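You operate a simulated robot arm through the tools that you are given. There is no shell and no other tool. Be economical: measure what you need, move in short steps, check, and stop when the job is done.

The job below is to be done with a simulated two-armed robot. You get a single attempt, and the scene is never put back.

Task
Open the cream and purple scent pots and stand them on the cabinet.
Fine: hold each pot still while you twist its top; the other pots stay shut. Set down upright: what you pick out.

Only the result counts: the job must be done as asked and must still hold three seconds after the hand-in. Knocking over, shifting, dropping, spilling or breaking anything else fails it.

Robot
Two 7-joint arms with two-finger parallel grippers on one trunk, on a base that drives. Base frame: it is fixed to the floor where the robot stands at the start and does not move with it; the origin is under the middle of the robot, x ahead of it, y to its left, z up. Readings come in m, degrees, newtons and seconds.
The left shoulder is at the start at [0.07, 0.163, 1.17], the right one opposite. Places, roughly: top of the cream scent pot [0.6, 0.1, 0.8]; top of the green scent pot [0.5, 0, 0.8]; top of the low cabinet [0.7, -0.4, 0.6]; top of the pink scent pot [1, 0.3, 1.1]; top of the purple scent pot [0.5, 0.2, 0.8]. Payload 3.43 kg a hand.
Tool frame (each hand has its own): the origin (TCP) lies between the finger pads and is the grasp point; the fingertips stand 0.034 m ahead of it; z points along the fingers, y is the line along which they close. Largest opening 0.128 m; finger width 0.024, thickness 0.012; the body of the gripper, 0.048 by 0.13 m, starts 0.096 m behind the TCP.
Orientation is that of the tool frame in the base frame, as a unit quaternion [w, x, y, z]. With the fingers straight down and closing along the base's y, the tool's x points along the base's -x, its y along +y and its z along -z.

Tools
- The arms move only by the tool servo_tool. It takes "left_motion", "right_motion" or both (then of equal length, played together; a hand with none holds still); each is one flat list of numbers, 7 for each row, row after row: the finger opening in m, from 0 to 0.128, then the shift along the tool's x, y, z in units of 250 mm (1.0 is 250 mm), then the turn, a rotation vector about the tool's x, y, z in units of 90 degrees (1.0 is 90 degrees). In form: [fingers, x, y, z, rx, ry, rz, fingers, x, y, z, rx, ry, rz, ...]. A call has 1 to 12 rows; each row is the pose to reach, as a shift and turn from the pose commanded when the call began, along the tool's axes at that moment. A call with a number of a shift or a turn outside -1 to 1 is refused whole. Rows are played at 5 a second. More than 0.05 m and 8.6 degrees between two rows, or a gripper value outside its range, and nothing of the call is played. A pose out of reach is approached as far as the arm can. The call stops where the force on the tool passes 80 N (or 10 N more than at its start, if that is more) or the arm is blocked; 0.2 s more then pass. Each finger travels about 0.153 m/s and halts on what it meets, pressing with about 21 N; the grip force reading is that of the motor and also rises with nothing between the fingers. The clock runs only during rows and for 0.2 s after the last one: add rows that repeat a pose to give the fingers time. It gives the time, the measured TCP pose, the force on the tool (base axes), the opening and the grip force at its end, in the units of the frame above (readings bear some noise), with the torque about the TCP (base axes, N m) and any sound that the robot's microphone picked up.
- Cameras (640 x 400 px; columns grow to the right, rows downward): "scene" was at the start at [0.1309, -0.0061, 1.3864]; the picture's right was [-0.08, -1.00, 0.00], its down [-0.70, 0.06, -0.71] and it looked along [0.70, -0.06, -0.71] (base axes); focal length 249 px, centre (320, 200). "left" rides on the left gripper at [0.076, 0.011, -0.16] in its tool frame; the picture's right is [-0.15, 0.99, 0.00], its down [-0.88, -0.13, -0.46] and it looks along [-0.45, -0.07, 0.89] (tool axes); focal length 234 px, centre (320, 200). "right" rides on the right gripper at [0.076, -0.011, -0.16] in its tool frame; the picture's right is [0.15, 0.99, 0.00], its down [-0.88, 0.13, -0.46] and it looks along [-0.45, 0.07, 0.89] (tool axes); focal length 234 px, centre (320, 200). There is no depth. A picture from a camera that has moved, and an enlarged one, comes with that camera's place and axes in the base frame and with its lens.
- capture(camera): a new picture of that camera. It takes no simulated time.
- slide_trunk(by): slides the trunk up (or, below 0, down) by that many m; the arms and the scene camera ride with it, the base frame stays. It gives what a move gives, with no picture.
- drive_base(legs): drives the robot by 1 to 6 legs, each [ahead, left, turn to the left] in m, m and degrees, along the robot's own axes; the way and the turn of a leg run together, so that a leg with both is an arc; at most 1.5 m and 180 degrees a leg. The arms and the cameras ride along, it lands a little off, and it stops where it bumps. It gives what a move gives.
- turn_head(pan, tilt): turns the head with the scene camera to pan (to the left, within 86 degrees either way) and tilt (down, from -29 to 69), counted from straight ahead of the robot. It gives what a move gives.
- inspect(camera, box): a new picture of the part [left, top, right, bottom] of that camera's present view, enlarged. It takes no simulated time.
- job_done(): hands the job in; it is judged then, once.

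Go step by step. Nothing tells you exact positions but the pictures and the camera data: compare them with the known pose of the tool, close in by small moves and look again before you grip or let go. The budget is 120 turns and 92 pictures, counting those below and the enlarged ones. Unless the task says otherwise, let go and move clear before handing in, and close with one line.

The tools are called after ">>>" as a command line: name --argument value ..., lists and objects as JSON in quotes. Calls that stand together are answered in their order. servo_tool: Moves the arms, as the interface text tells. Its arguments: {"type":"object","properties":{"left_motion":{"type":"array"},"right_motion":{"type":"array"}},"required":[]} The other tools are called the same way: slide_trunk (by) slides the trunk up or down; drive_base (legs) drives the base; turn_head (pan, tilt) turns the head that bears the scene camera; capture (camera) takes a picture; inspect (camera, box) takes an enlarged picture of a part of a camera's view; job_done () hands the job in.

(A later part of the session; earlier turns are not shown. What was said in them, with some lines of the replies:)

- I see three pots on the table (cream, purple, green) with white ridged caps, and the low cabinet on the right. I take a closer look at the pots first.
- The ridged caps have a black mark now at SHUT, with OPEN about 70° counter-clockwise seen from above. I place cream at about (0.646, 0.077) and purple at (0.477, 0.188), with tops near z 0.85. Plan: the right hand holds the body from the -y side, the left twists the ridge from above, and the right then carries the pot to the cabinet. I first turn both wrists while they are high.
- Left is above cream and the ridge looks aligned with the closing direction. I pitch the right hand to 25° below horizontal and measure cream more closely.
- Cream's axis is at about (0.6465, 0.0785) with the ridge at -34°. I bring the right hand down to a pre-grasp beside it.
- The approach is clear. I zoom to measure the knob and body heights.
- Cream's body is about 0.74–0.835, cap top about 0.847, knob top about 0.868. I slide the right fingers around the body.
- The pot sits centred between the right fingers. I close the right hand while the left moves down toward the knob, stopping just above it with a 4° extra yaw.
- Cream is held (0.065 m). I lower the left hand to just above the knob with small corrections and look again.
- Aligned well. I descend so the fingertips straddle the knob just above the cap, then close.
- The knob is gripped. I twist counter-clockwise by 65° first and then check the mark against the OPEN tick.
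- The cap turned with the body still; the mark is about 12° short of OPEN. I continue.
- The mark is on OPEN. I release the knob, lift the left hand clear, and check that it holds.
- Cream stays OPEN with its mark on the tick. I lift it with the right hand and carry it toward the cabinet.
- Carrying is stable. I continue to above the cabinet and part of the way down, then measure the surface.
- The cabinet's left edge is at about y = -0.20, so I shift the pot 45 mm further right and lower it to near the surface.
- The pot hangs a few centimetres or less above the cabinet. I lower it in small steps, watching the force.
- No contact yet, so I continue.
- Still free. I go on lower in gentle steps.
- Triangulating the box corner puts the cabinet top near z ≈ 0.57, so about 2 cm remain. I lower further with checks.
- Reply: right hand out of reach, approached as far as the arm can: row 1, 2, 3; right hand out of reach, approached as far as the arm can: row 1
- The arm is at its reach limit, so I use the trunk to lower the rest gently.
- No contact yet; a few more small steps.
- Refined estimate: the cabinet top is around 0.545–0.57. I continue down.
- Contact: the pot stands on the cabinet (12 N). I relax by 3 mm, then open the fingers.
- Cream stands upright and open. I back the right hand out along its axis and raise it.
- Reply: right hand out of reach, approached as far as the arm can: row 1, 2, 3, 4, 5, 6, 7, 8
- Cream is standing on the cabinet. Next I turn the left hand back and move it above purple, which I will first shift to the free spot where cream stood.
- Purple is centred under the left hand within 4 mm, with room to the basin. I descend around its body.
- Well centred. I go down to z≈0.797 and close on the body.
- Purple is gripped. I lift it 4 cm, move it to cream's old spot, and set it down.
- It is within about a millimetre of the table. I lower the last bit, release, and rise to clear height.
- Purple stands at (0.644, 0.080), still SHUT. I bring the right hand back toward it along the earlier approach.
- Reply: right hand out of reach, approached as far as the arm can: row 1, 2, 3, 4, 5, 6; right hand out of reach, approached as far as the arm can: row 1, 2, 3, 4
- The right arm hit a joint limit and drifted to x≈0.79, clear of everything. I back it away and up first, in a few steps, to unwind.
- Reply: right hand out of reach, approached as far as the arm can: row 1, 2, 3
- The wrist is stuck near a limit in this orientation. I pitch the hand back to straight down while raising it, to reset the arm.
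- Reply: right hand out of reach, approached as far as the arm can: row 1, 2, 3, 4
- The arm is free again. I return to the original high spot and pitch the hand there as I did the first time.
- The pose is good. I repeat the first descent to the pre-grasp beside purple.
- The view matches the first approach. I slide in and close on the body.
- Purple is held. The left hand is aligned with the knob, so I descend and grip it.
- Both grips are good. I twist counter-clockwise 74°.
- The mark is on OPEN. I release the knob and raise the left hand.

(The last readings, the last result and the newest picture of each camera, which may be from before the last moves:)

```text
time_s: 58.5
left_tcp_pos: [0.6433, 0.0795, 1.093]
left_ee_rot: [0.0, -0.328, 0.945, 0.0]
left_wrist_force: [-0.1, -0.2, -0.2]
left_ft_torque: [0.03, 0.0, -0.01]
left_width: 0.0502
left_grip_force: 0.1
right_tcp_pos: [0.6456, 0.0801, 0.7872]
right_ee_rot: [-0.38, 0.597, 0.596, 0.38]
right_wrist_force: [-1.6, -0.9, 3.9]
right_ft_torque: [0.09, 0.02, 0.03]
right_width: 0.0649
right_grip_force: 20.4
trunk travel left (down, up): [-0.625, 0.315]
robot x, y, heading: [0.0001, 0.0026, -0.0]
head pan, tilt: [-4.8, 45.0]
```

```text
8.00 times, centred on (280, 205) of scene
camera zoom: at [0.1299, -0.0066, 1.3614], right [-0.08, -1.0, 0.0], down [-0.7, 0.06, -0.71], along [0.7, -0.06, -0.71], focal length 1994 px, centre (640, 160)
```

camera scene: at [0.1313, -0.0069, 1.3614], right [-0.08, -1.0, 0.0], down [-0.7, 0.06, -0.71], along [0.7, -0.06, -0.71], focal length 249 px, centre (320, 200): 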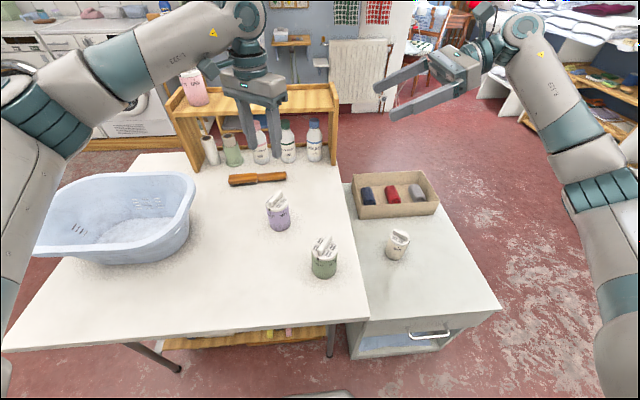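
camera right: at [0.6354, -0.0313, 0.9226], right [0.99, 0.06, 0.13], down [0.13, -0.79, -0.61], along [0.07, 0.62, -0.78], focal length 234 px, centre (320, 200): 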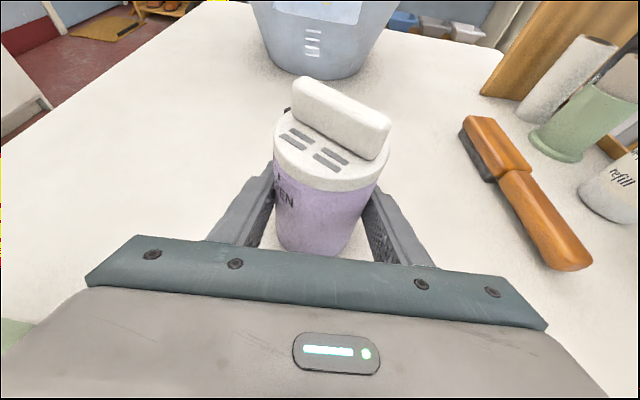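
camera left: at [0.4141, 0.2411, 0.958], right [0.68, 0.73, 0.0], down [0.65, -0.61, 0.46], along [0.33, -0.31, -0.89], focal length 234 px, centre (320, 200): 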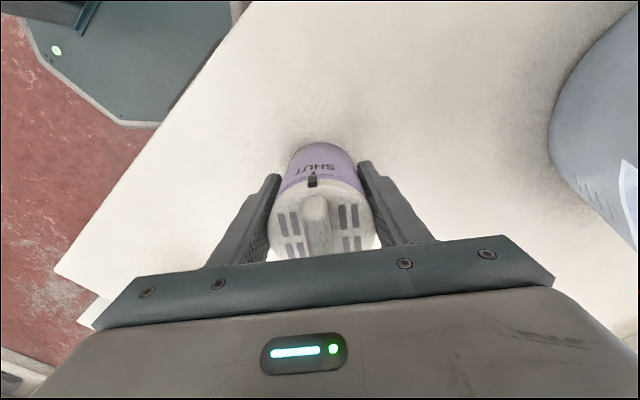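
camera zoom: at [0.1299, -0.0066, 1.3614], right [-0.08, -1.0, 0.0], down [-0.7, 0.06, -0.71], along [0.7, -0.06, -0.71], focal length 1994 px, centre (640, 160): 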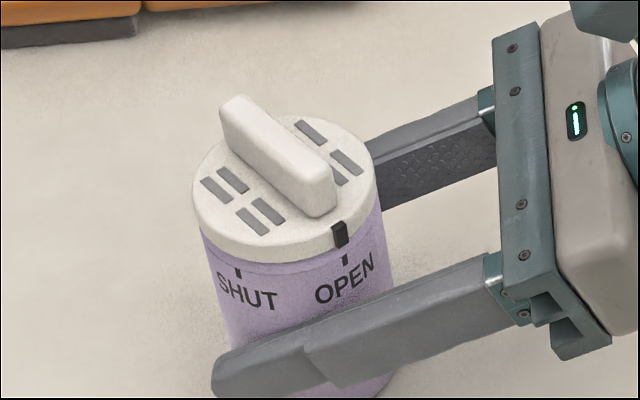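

Purple is open. I lift it and carry it off the table as with cream.

>>> servo_tool --right_motion '[0.03, 0.097, 0, -0.045, 0, 0, 0, 0.03, 0.194, 0, -0.09, 0, 0, 0, 0.03, 0.29, 0, -0.135, 0, 0, 0, 0.03, 0.2224, 0, -0.28, 0, 0, 0, 0.03, 0.1548, 0, -0.425, 0, 0, 0, 0.03, 0.0872, 0, -0.57, 0, 0, 0, 0.03, 0.0196, 0, -0.715, 0, 0, 0, 0.03, -0.048, 0, -0.86, 0, 0, 0]' --left_motion '[0.05, 0, 0, -0.05, 0, 0, 0, 0.05, 0, 0, -0.1, 0, 0, 0, 0.05, 0, 0, -0.15, 0, 0, 0, 0.05, 0, 0, -0.2, 0, 0, 0, 0.05, 0, 0, -0.25, 0, 0, 0, 0.05, 0, 0, -0.3, 0, 0, 0, 0.05, 0, 0, -0.35, 0, 0, 0, 0.05, 0, 0, -0.4, 0, 0, 0]'

>>> servo_tool --right_motion '[0.03, -0.068, -0.05, -0.145, 0, 0, 0, 0.03, -0.136, -0.1, -0.29, 0, 0, 0, 0.03, -0.136, -0.25, -0.29, 0, 0, 0, 0.03, -0.136, -0.4, -0.29, 0, 0, 0, 0.03, -0.136, -0.55, -0.29, 0, 0, 0]'

>>> capture --camera "scene"

```text
time_s: 60.3
left_tcp_pos: [0.6423, 0.0786, 1.1912]
left_ee_rot: [0.0, -0.328, 0.945, 0.0]
left_wrist_force: [-0.3, -0.3, 0.4]
left_ft_torque: [0.01, -0.01, 0.01]
left_width: 0.0501
left_grip_force: 0.1
right_tcp_pos: [0.648, -0.1218, 0.8669]
right_ee_rot: [-0.38, 0.596, 0.597, 0.379]
right_wrist_force: [0.3, -0.8, -1.2]
right_ft_torque: [0.0, -0.01, -0.04]
right_width: 0.0648
right_grip_force: 20.3
trunk travel left (down, up): [-0.625, 0.315]
robot x, y, heading: [-0.0012, 0.0059, 0.0]
head pan, tilt: [-4.8, 45.0]
```

```text
time_s: 61.5
left_tcp_pos: [0.6427, 0.0799, 1.1918]
left_ee_rot: [0.0, -0.328, 0.945, 0.0]
left_wrist_force: [-1.2, -0.4, -0.3]
left_ft_torque: [-0.01, 0.0, -0.02]
left_width: 0.0498
left_grip_force: 0.1
right_tcp_pos: [0.5079, -0.1975, 0.868]
right_ee_rot: [-0.38, 0.596, 0.596, 0.38]
right_wrist_force: [-0.2, 0.5, 0.3]
right_ft_torque: [0.03, -0.01, -0.02]
right_width: 0.065
right_grip_force: 20.8
trunk travel left (down, up): [-0.625, 0.315]
robot x, y, heading: [-0.0003, -0.0005, 0.0]
head pan, tilt: [-4.8, 45.0]
```

```text
34 pictures are left
camera scene: at [0.1298, -0.0063, 1.3615], right [-0.08, -1.0, 0.0], down [-0.7, 0.06, -0.71], along [0.71, -0.06, -0.71], focal length 249 px, centre (320, 200)
```

scene: 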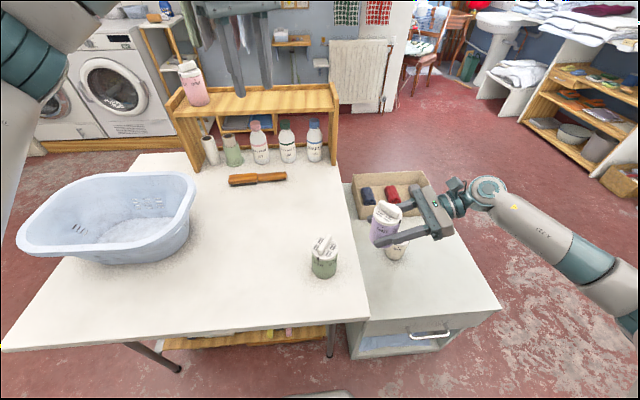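

All clear. I move to x≈0.49, y≈-0.31, then lower with the trunk.

>>> servo_tool --right_motion '[0.03, -0.062, -0.024, -0.133, 0, 0, 0, 0.03, -0.124, -0.048, -0.266, 0, 0, 0, 0.03, -0.186, -0.072, -0.4, 0, 0, 0]'

>>> slide_trunk --by -0.12

>>> capture --camera "scene"

>>> capture --camera "right"

```text
time_s: 62.3
left_tcp_pos: [0.6421, 0.0794, 1.1924]
left_ee_rot: [0.0, -0.327, 0.945, 0.0]
left_wrist_force: [-0.2, -0.4, -0.6]
left_ft_torque: [0.04, -0.03, -0.06]
left_width: 0.0499
left_grip_force: 0.1
right_tcp_pos: [0.4889, -0.3112, 0.8664]
right_ee_rot: [-0.38, 0.596, 0.597, 0.38]
right_wrist_force: [0.1, 0.5, -1.3]
right_ft_torque: [0.02, 0.01, 0.02]
right_width: 0.0646
right_grip_force: 20.9
trunk travel left (down, up): [-0.625, 0.315]
robot x, y, heading: [-0.004, -0.0012, 0.1]
head pan, tilt: [-4.8, 45.0]
```

```text
time_s: 63.8
left_tcp_pos: [0.6429, 0.0806, 1.0717]
left_ee_rot: [0.0, -0.328, 0.945, 0.0]
left_wrist_force: [0.1, -0.8, -1.2]
left_ft_torque: [0.05, 0.02, 0.01]
left_width: 0.05
left_grip_force: 0.1
right_tcp_pos: [0.4896, -0.3109, 0.7481]
right_ee_rot: [-0.38, 0.597, 0.596, 0.38]
right_wrist_force: [0.0, -0.5, -0.1]
right_ft_torque: [-0.04, 0.01, -0.02]
right_width: 0.0648
right_grip_force: 21.2
trunk travel left (down, up): [-0.505, 0.435]
robot x, y, heading: [0.0003, 0.0003, 0.0]
head pan, tilt: [-4.8, 45.0]
```

```text
33 pictures are left
camera scene: at [0.1306, -0.0062, 1.2415], right [-0.08, -1.0, 0.0], down [-0.7, 0.06, -0.71], along [0.7, -0.06, -0.71], focal length 249 px, centre (320, 200)
```

scene: 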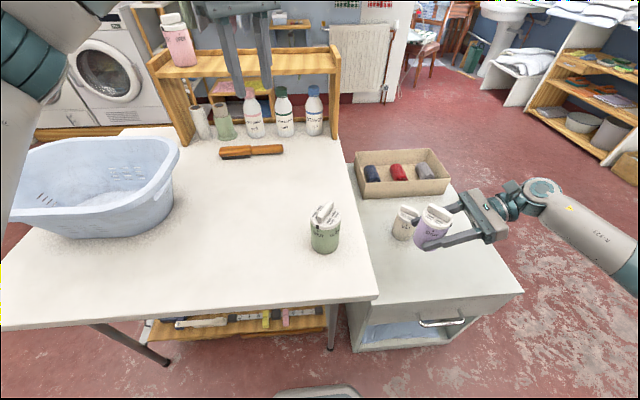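

```text
32 pictures are left
camera right: at [0.478, -0.4219, 0.8833], right [0.99, 0.06, 0.13], down [0.13, -0.79, -0.61], along [0.07, 0.62, -0.78], focal length 234 px, centre (320, 200)
```

right: 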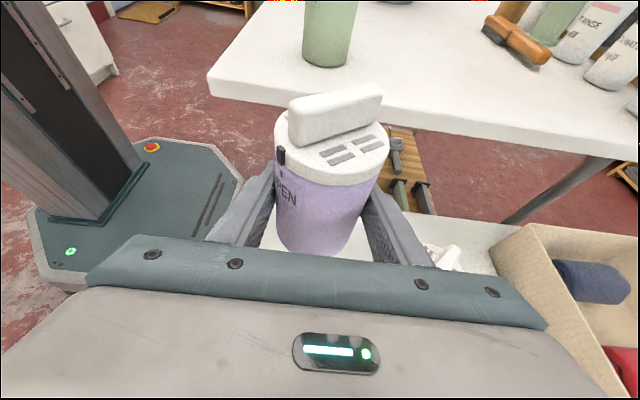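

Position over the cabinet is good, with clearance to cream. I lower with the arm to about 2 cm above the surface.

>>> servo_tool --right_motion '[0.03, -0.113, 0, 0.053, 0, 0, 0, 0.03, -0.226, 0, 0.106, 0, 0, 0, 0.03, -0.34, 0, 0.159, 0, 0, 0, 0.03, -0.453, 0, 0.2115, 0, 0, 0]'

>>> capture --camera "scene"

```text
time_s: 64.8
left_tcp_pos: [0.6444, 0.0779, 1.0717]
left_ee_rot: [0.001, -0.328, 0.945, 0.001]
left_wrist_force: [0.2, 0.1, -0.7]
left_ft_torque: [0.01, 0.01, -0.03]
left_width: 0.0501
left_grip_force: 0.0
right_tcp_pos: [0.4884, -0.3103, 0.6202]
right_ee_rot: [-0.38, 0.597, 0.596, 0.38]
right_wrist_force: [0.7, 0.3, -0.5]
right_ft_torque: [-0.03, 0.01, 0.0]
right_width: 0.0645
right_grip_force: 20.3
trunk travel left (down, up): [-0.505, 0.435]
robot x, y, heading: [0.0022, -0.0018, 0.1]
head pan, tilt: [-4.8, 45.0]
```

```text
31 pictures are left
camera scene: at [0.1312, -0.0064, 1.2414], right [-0.08, -1.0, 0.0], down [-0.7, 0.06, -0.71], along [0.7, -0.06, -0.71], focal length 249 px, centre (320, 200)
```

scene: 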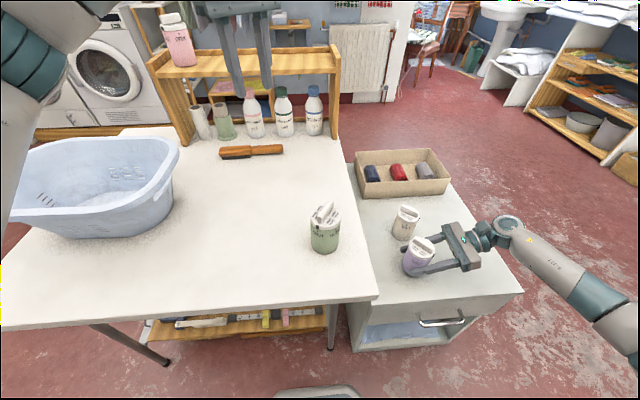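

Contact should come near z≈0.606. I lower in small steps while watching the force.

>>> servo_tool --right_motion '[0.03, -0.0181, 0, 0.0085, 0, 0, 0, 0.03, -0.0363, 0, 0.017, 0, 0, 0]'

>>> servo_tool --right_motion '[0.03, -0.0091, 0, 0.0042, 0, 0, 0]'

>>> servo_tool --right_motion '[0.03, -0.0073, 0, 0.0034, 0, 0, 0]'

```text
time_s: 65.4
left_tcp_pos: [0.6442, 0.0808, 1.0716]
left_ee_rot: [0.001, -0.328, 0.945, -0.001]
left_wrist_force: [0.3, -0.8, -0.4]
left_ft_torque: [-0.02, -0.03, -0.01]
left_width: 0.0501
left_grip_force: 0.1
right_tcp_pos: [0.488, -0.3101, 0.6125]
right_ee_rot: [-0.38, 0.596, 0.597, 0.38]
right_wrist_force: [0.1, -0.1, -1.2]
right_ft_torque: [-0.01, 0.02, 0.0]
right_width: 0.0651
right_grip_force: 21.2
trunk travel left (down, up): [-0.505, 0.435]
robot x, y, heading: [0.001, -0.0016, -0.0]
head pan, tilt: [-4.8, 45.0]
```

```text
time_s: 65.8
left_tcp_pos: [0.6434, 0.0795, 1.07]
left_ee_rot: [0.0, -0.328, 0.945, 0.0]
left_wrist_force: [-0.5, 0.3, -1.0]
left_ft_torque: [-0.02, 0.01, -0.05]
left_width: 0.05
left_grip_force: 0.0
right_tcp_pos: [0.4888, -0.3103, 0.6103]
right_ee_rot: [-0.38, 0.597, 0.596, 0.38]
right_wrist_force: [-0.4, -0.2, -0.1]
right_ft_torque: [-0.02, -0.04, 0.0]
right_width: 0.0649
right_grip_force: 20.4
trunk travel left (down, up): [-0.505, 0.435]
robot x, y, heading: [-0.0012, -0.0026, 0.1]
head pan, tilt: [-4.8, 45.0]
```

```text
time_s: 66.2
left_tcp_pos: [0.6431, 0.0801, 1.0699]
left_ee_rot: [0.001, -0.328, 0.945, 0.0]
left_wrist_force: [0.1, 0.5, -0.6]
left_ft_torque: [0.01, -0.01, 0.0]
left_width: 0.05
left_grip_force: 0.2
right_tcp_pos: [0.4893, -0.3099, 0.6073]
right_ee_rot: [-0.38, 0.597, 0.596, 0.38]
right_wrist_force: [0.1, 0.2, -1.2]
right_ft_torque: [0.03, -0.04, 0.01]
right_width: 0.0649
right_grip_force: 21.2
trunk travel left (down, up): [-0.505, 0.435]
robot x, y, heading: [-0.001, -0.0004, -0.3]
head pan, tilt: [-4.8, 45.0]
```

Almost there; a few more 2 mm steps.

>>> servo_tool --right_motion '[0.03, -0.0073, 0, 0.0034, 0, 0, 0]'

>>> servo_tool --right_motion '[0.03, -0.0055, 0, 0.0025, 0, 0, 0]'

```text
time_s: 66.6
left_tcp_pos: [0.643, 0.08, 1.0729]
left_ee_rot: [0.0, -0.327, 0.945, 0.0]
left_wrist_force: [0.6, -0.1, -0.4]
left_ft_torque: [0.02, 0.01, 0.01]
left_width: 0.05
left_grip_force: 0.1
right_tcp_pos: [0.4889, -0.3104, 0.6075]
right_ee_rot: [-0.38, 0.596, 0.596, 0.381]
right_wrist_force: [0.4, -1.1, 5.1]
right_ft_torque: [0.1, 0.06, 0.02]
right_width: 0.065
right_grip_force: 20.9
trunk travel left (down, up): [-0.505, 0.435]
robot x, y, heading: [-0.0001, -0.0041, -0.1]
head pan, tilt: [-4.8, 45.0]
```

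```text
time_s: 67.0
left_tcp_pos: [0.643, 0.0798, 1.0724]
left_ee_rot: [0.0, -0.328, 0.945, 0.001]
left_wrist_force: [0.3, -0.2, -0.1]
left_ft_torque: [0.06, -0.03, -0.02]
left_width: 0.0499
left_grip_force: 0.0
right_tcp_pos: [0.4896, -0.3099, 0.6047]
right_ee_rot: [-0.379, 0.596, 0.597, 0.38]
right_wrist_force: [2.4, -1.6, 10.6]
right_ft_torque: [0.25, -0.15, -0.19]
right_width: 0.065
right_grip_force: 20.8
trunk travel left (down, up): [-0.505, 0.435]
robot x, y, heading: [-0.0016, 0.0036, -0.0]
head pan, tilt: [-4.8, 45.0]
```

Contact made (≈10 N). I ease up 1.5 mm and open the fingers to 0.09.

>>> servo_tool --right_motion '[0.03, 0.006, 0, -0.003, 0, 0, 0, 0.068, 0.006, 0, -0.003, 0, 0, 0, 0.075, 0.006, 0, -0.003, 0, 0, 0, 0.09, 0.006, 0, -0.003, 0, 0, 0, 0.09, 0.006, 0, -0.003, 0, 0, 0]'

>>> capture --camera "right"

>>> inspect --camera "scene" --box '[350, 180, 510, 300]'

```text
time_s: 68.2
left_tcp_pos: [0.6419, 0.0795, 1.0714]
left_ee_rot: [0.0, -0.328, 0.945, 0.0]
left_wrist_force: [0.3, -0.2, 0.4]
left_ft_torque: [-0.03, 0.03, -0.01]
left_width: 0.0502
left_grip_force: 0.1
right_tcp_pos: [0.4883, -0.3109, 0.6067]
right_ee_rot: [-0.381, 0.596, 0.597, 0.379]
right_wrist_force: [-0.3, -0.3, -0.1]
right_ft_torque: [-0.02, -0.01, -0.02]
right_width: 0.09
right_grip_force: 0.1
trunk travel left (down, up): [-0.505, 0.435]
robot x, y, heading: [-0.0019, -0.0005, -0.0]
head pan, tilt: [-4.8, 45.0]
```

```text
30 pictures are left
camera right: at [0.478, -0.4219, 0.7415], right [0.99, 0.06, 0.13], down [0.13, -0.79, -0.61], along [0.07, 0.62, -0.78], focal length 234 px, centre (320, 200)
```

right: 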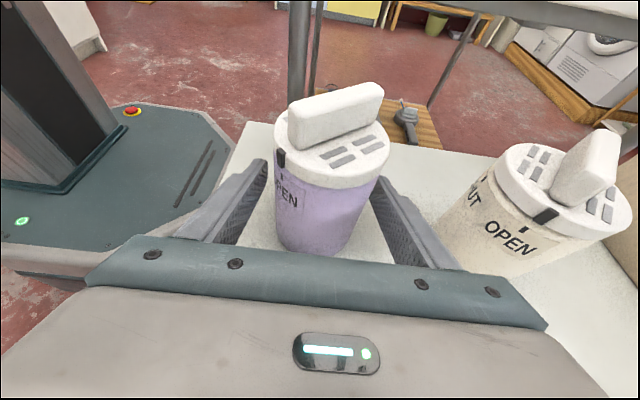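

```text
3.33 times, centred on (430, 240) of scene
camera zoom: at [0.1308, -0.0062, 1.2414], right [-0.08, -1.0, 0.0], down [-0.7, 0.06, -0.71], along [0.7, -0.06, -0.71], focal length 831 px, centre (-47, 67)
```

zoom: 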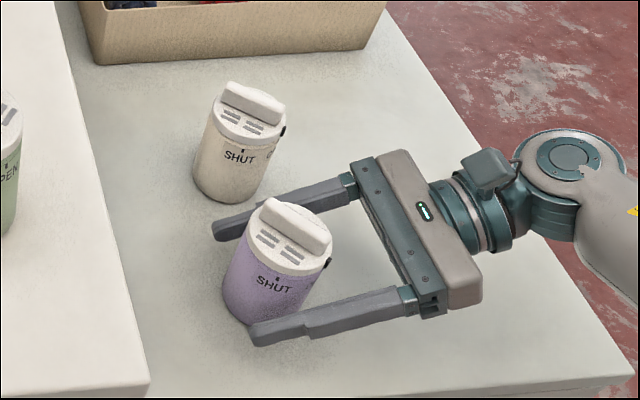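

Purple stands upright, open. I test a small retreat along the hand's axis to be sure there is no reach drift.

>>> servo_tool --right_motion '[0.09, 0, 0, -0.06, 0, 0, 0, 0.09, 0, 0, -0.12, 0, 0, 0]'

```text
time_s: 68.8
left_tcp_pos: [0.644, 0.0803, 1.0714]
left_ee_rot: [0.0, -0.329, 0.944, 0.001]
left_wrist_force: [1.1, -0.3, 0.1]
left_ft_torque: [-0.02, -0.02, -0.03]
left_width: 0.05
left_grip_force: 0.0
right_tcp_pos: [0.4889, -0.338, 0.6184]
right_ee_rot: [-0.381, 0.596, 0.597, 0.379]
right_wrist_force: [-0.4, -0.3, 0.2]
right_ft_torque: [-0.01, 0.01, -0.01]
right_width: 0.0903
right_grip_force: 0.0
trunk travel left (down, up): [-0.505, 0.435]
robot x, y, heading: [-0.0012, 0.0012, 0.1]
head pan, tilt: [-4.8, 45.0]
```

No drift. I continue the retreat in the same line.

>>> servo_tool --right_motion '[0.09, 0, 0, -0.08, 0, 0, 0, 0.09, 0, 0, -0.16, 0, 0, 0]'

>>> servo_tool --right_motion '[0.09, 0, 0, -0.08, 0, 0, 0, 0.09, 0, 0, -0.16, 0, 0, 0, 0.09, 0, 0, -0.24, 0, 0, 0]'

>>> capture --camera "scene"

>>> capture --camera "right"

```text
time_s: 69.4
left_tcp_pos: [0.6426, 0.0791, 1.0723]
left_ee_rot: [0.001, -0.328, 0.945, 0.0]
left_wrist_force: [0.0, 0.3, -0.1]
left_ft_torque: [-0.02, -0.02, 0.0]
left_width: 0.0499
left_grip_force: 0.1
right_tcp_pos: [0.4876, -0.3744, 0.6342]
right_ee_rot: [-0.379, 0.597, 0.596, 0.379]
right_wrist_force: [0.1, -0.5, -0.6]
right_ft_torque: [-0.02, 0.04, 0.03]
right_width: 0.0901
right_grip_force: 0.1
trunk travel left (down, up): [-0.505, 0.435]
robot x, y, heading: [-0.0027, 0.0004, -0.1]
head pan, tilt: [-4.8, 45.0]
```

```text
time_s: 70.2
left_tcp_pos: [0.6425, 0.0801, 1.0707]
left_ee_rot: [0.0, -0.327, 0.945, 0.0]
left_wrist_force: [0.2, -1.2, 0.4]
left_ft_torque: [0.01, -0.03, -0.02]
left_width: 0.0502
left_grip_force: 0.0
right_tcp_pos: [0.4881, -0.4287, 0.6601]
right_ee_rot: [-0.38, 0.596, 0.596, 0.381]
right_wrist_force: [-0.5, -0.8, 0.2]
right_ft_torque: [0.01, 0.0, -0.01]
right_width: 0.0898
right_grip_force: 0.2
trunk travel left (down, up): [-0.505, 0.435]
robot x, y, heading: [0.0003, 0.0052, 0.1]
head pan, tilt: [-4.8, 45.0]
```

```text
28 pictures are left
camera scene: at [0.1308, -0.0063, 1.2414], right [-0.08, -1.0, 0.0], down [-0.7, 0.06, -0.71], along [0.7, -0.06, -0.71], focal length 249 px, centre (320, 200)
```

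scene: 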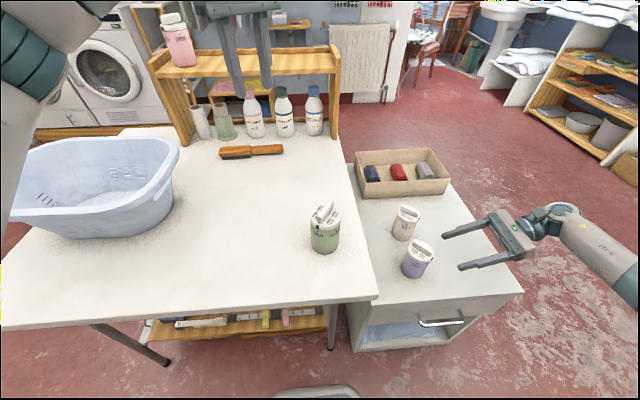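

```text
27 pictures are left
camera right: at [0.4774, -0.5405, 0.7952], right [0.99, 0.06, 0.13], down [0.13, -0.79, -0.61], along [0.07, 0.62, -0.78], focal length 234 px, centre (320, 200)
```

right: 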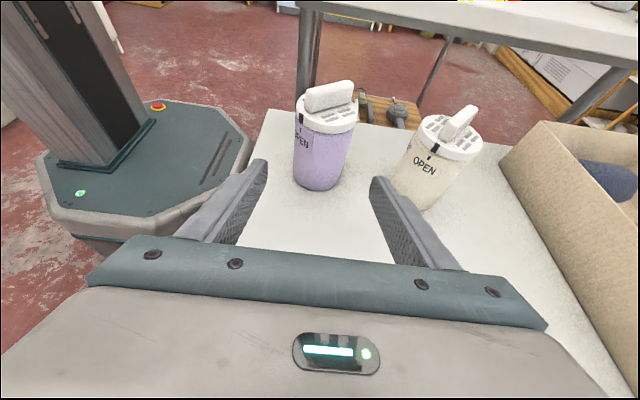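

Both pots stand on the cabinet with the hand clear. I check both marks once more.

>>> inspect --camera "right" --box '[280, 75, 500, 215]'

>>> inspect --camera "scene" --box '[290, 190, 450, 290]'

```text
2.86 times, centred on (390, 145) of right
camera zoom: at [0.4774, -0.5405, 0.7952], right [0.99, 0.06, 0.13], down [0.13, -0.79, -0.61], along [0.07, 0.62, -0.78], focal length 669 px, centre (120, 357)
```

zoom: 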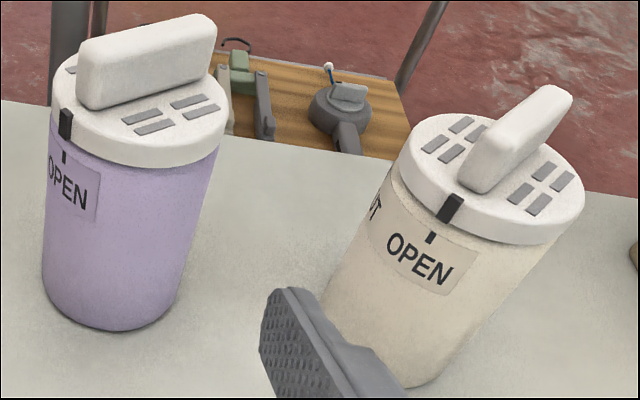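

```text
4.00 times, centred on (370, 240) of scene
camera zoom: at [0.1308, -0.0063, 1.2414], right [-0.08, -1.0, 0.0], down [-0.7, 0.06, -0.71], along [0.7, -0.06, -0.71], focal length 997 px, centre (120, 40)
```

zoom: 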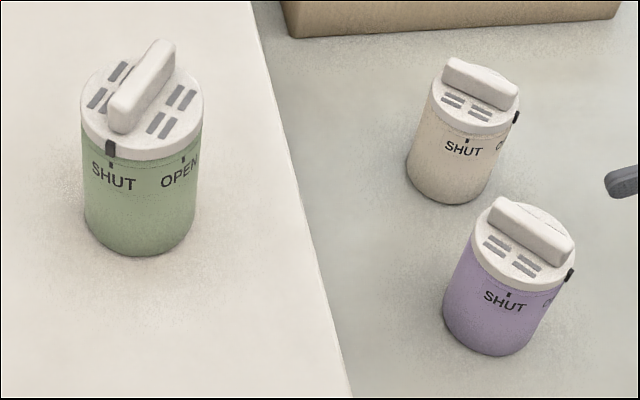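

Both marks sit on OPEN, both pots are upright on the cabinet, and green is untouched and SHUT. I hand in.

>>> job_done

```text
The job is handed in.
```

The cream and purple scent pots are open and standing upright on the cabinet, and the green pot is untouched and still SHUT. The pink pot was never handled.
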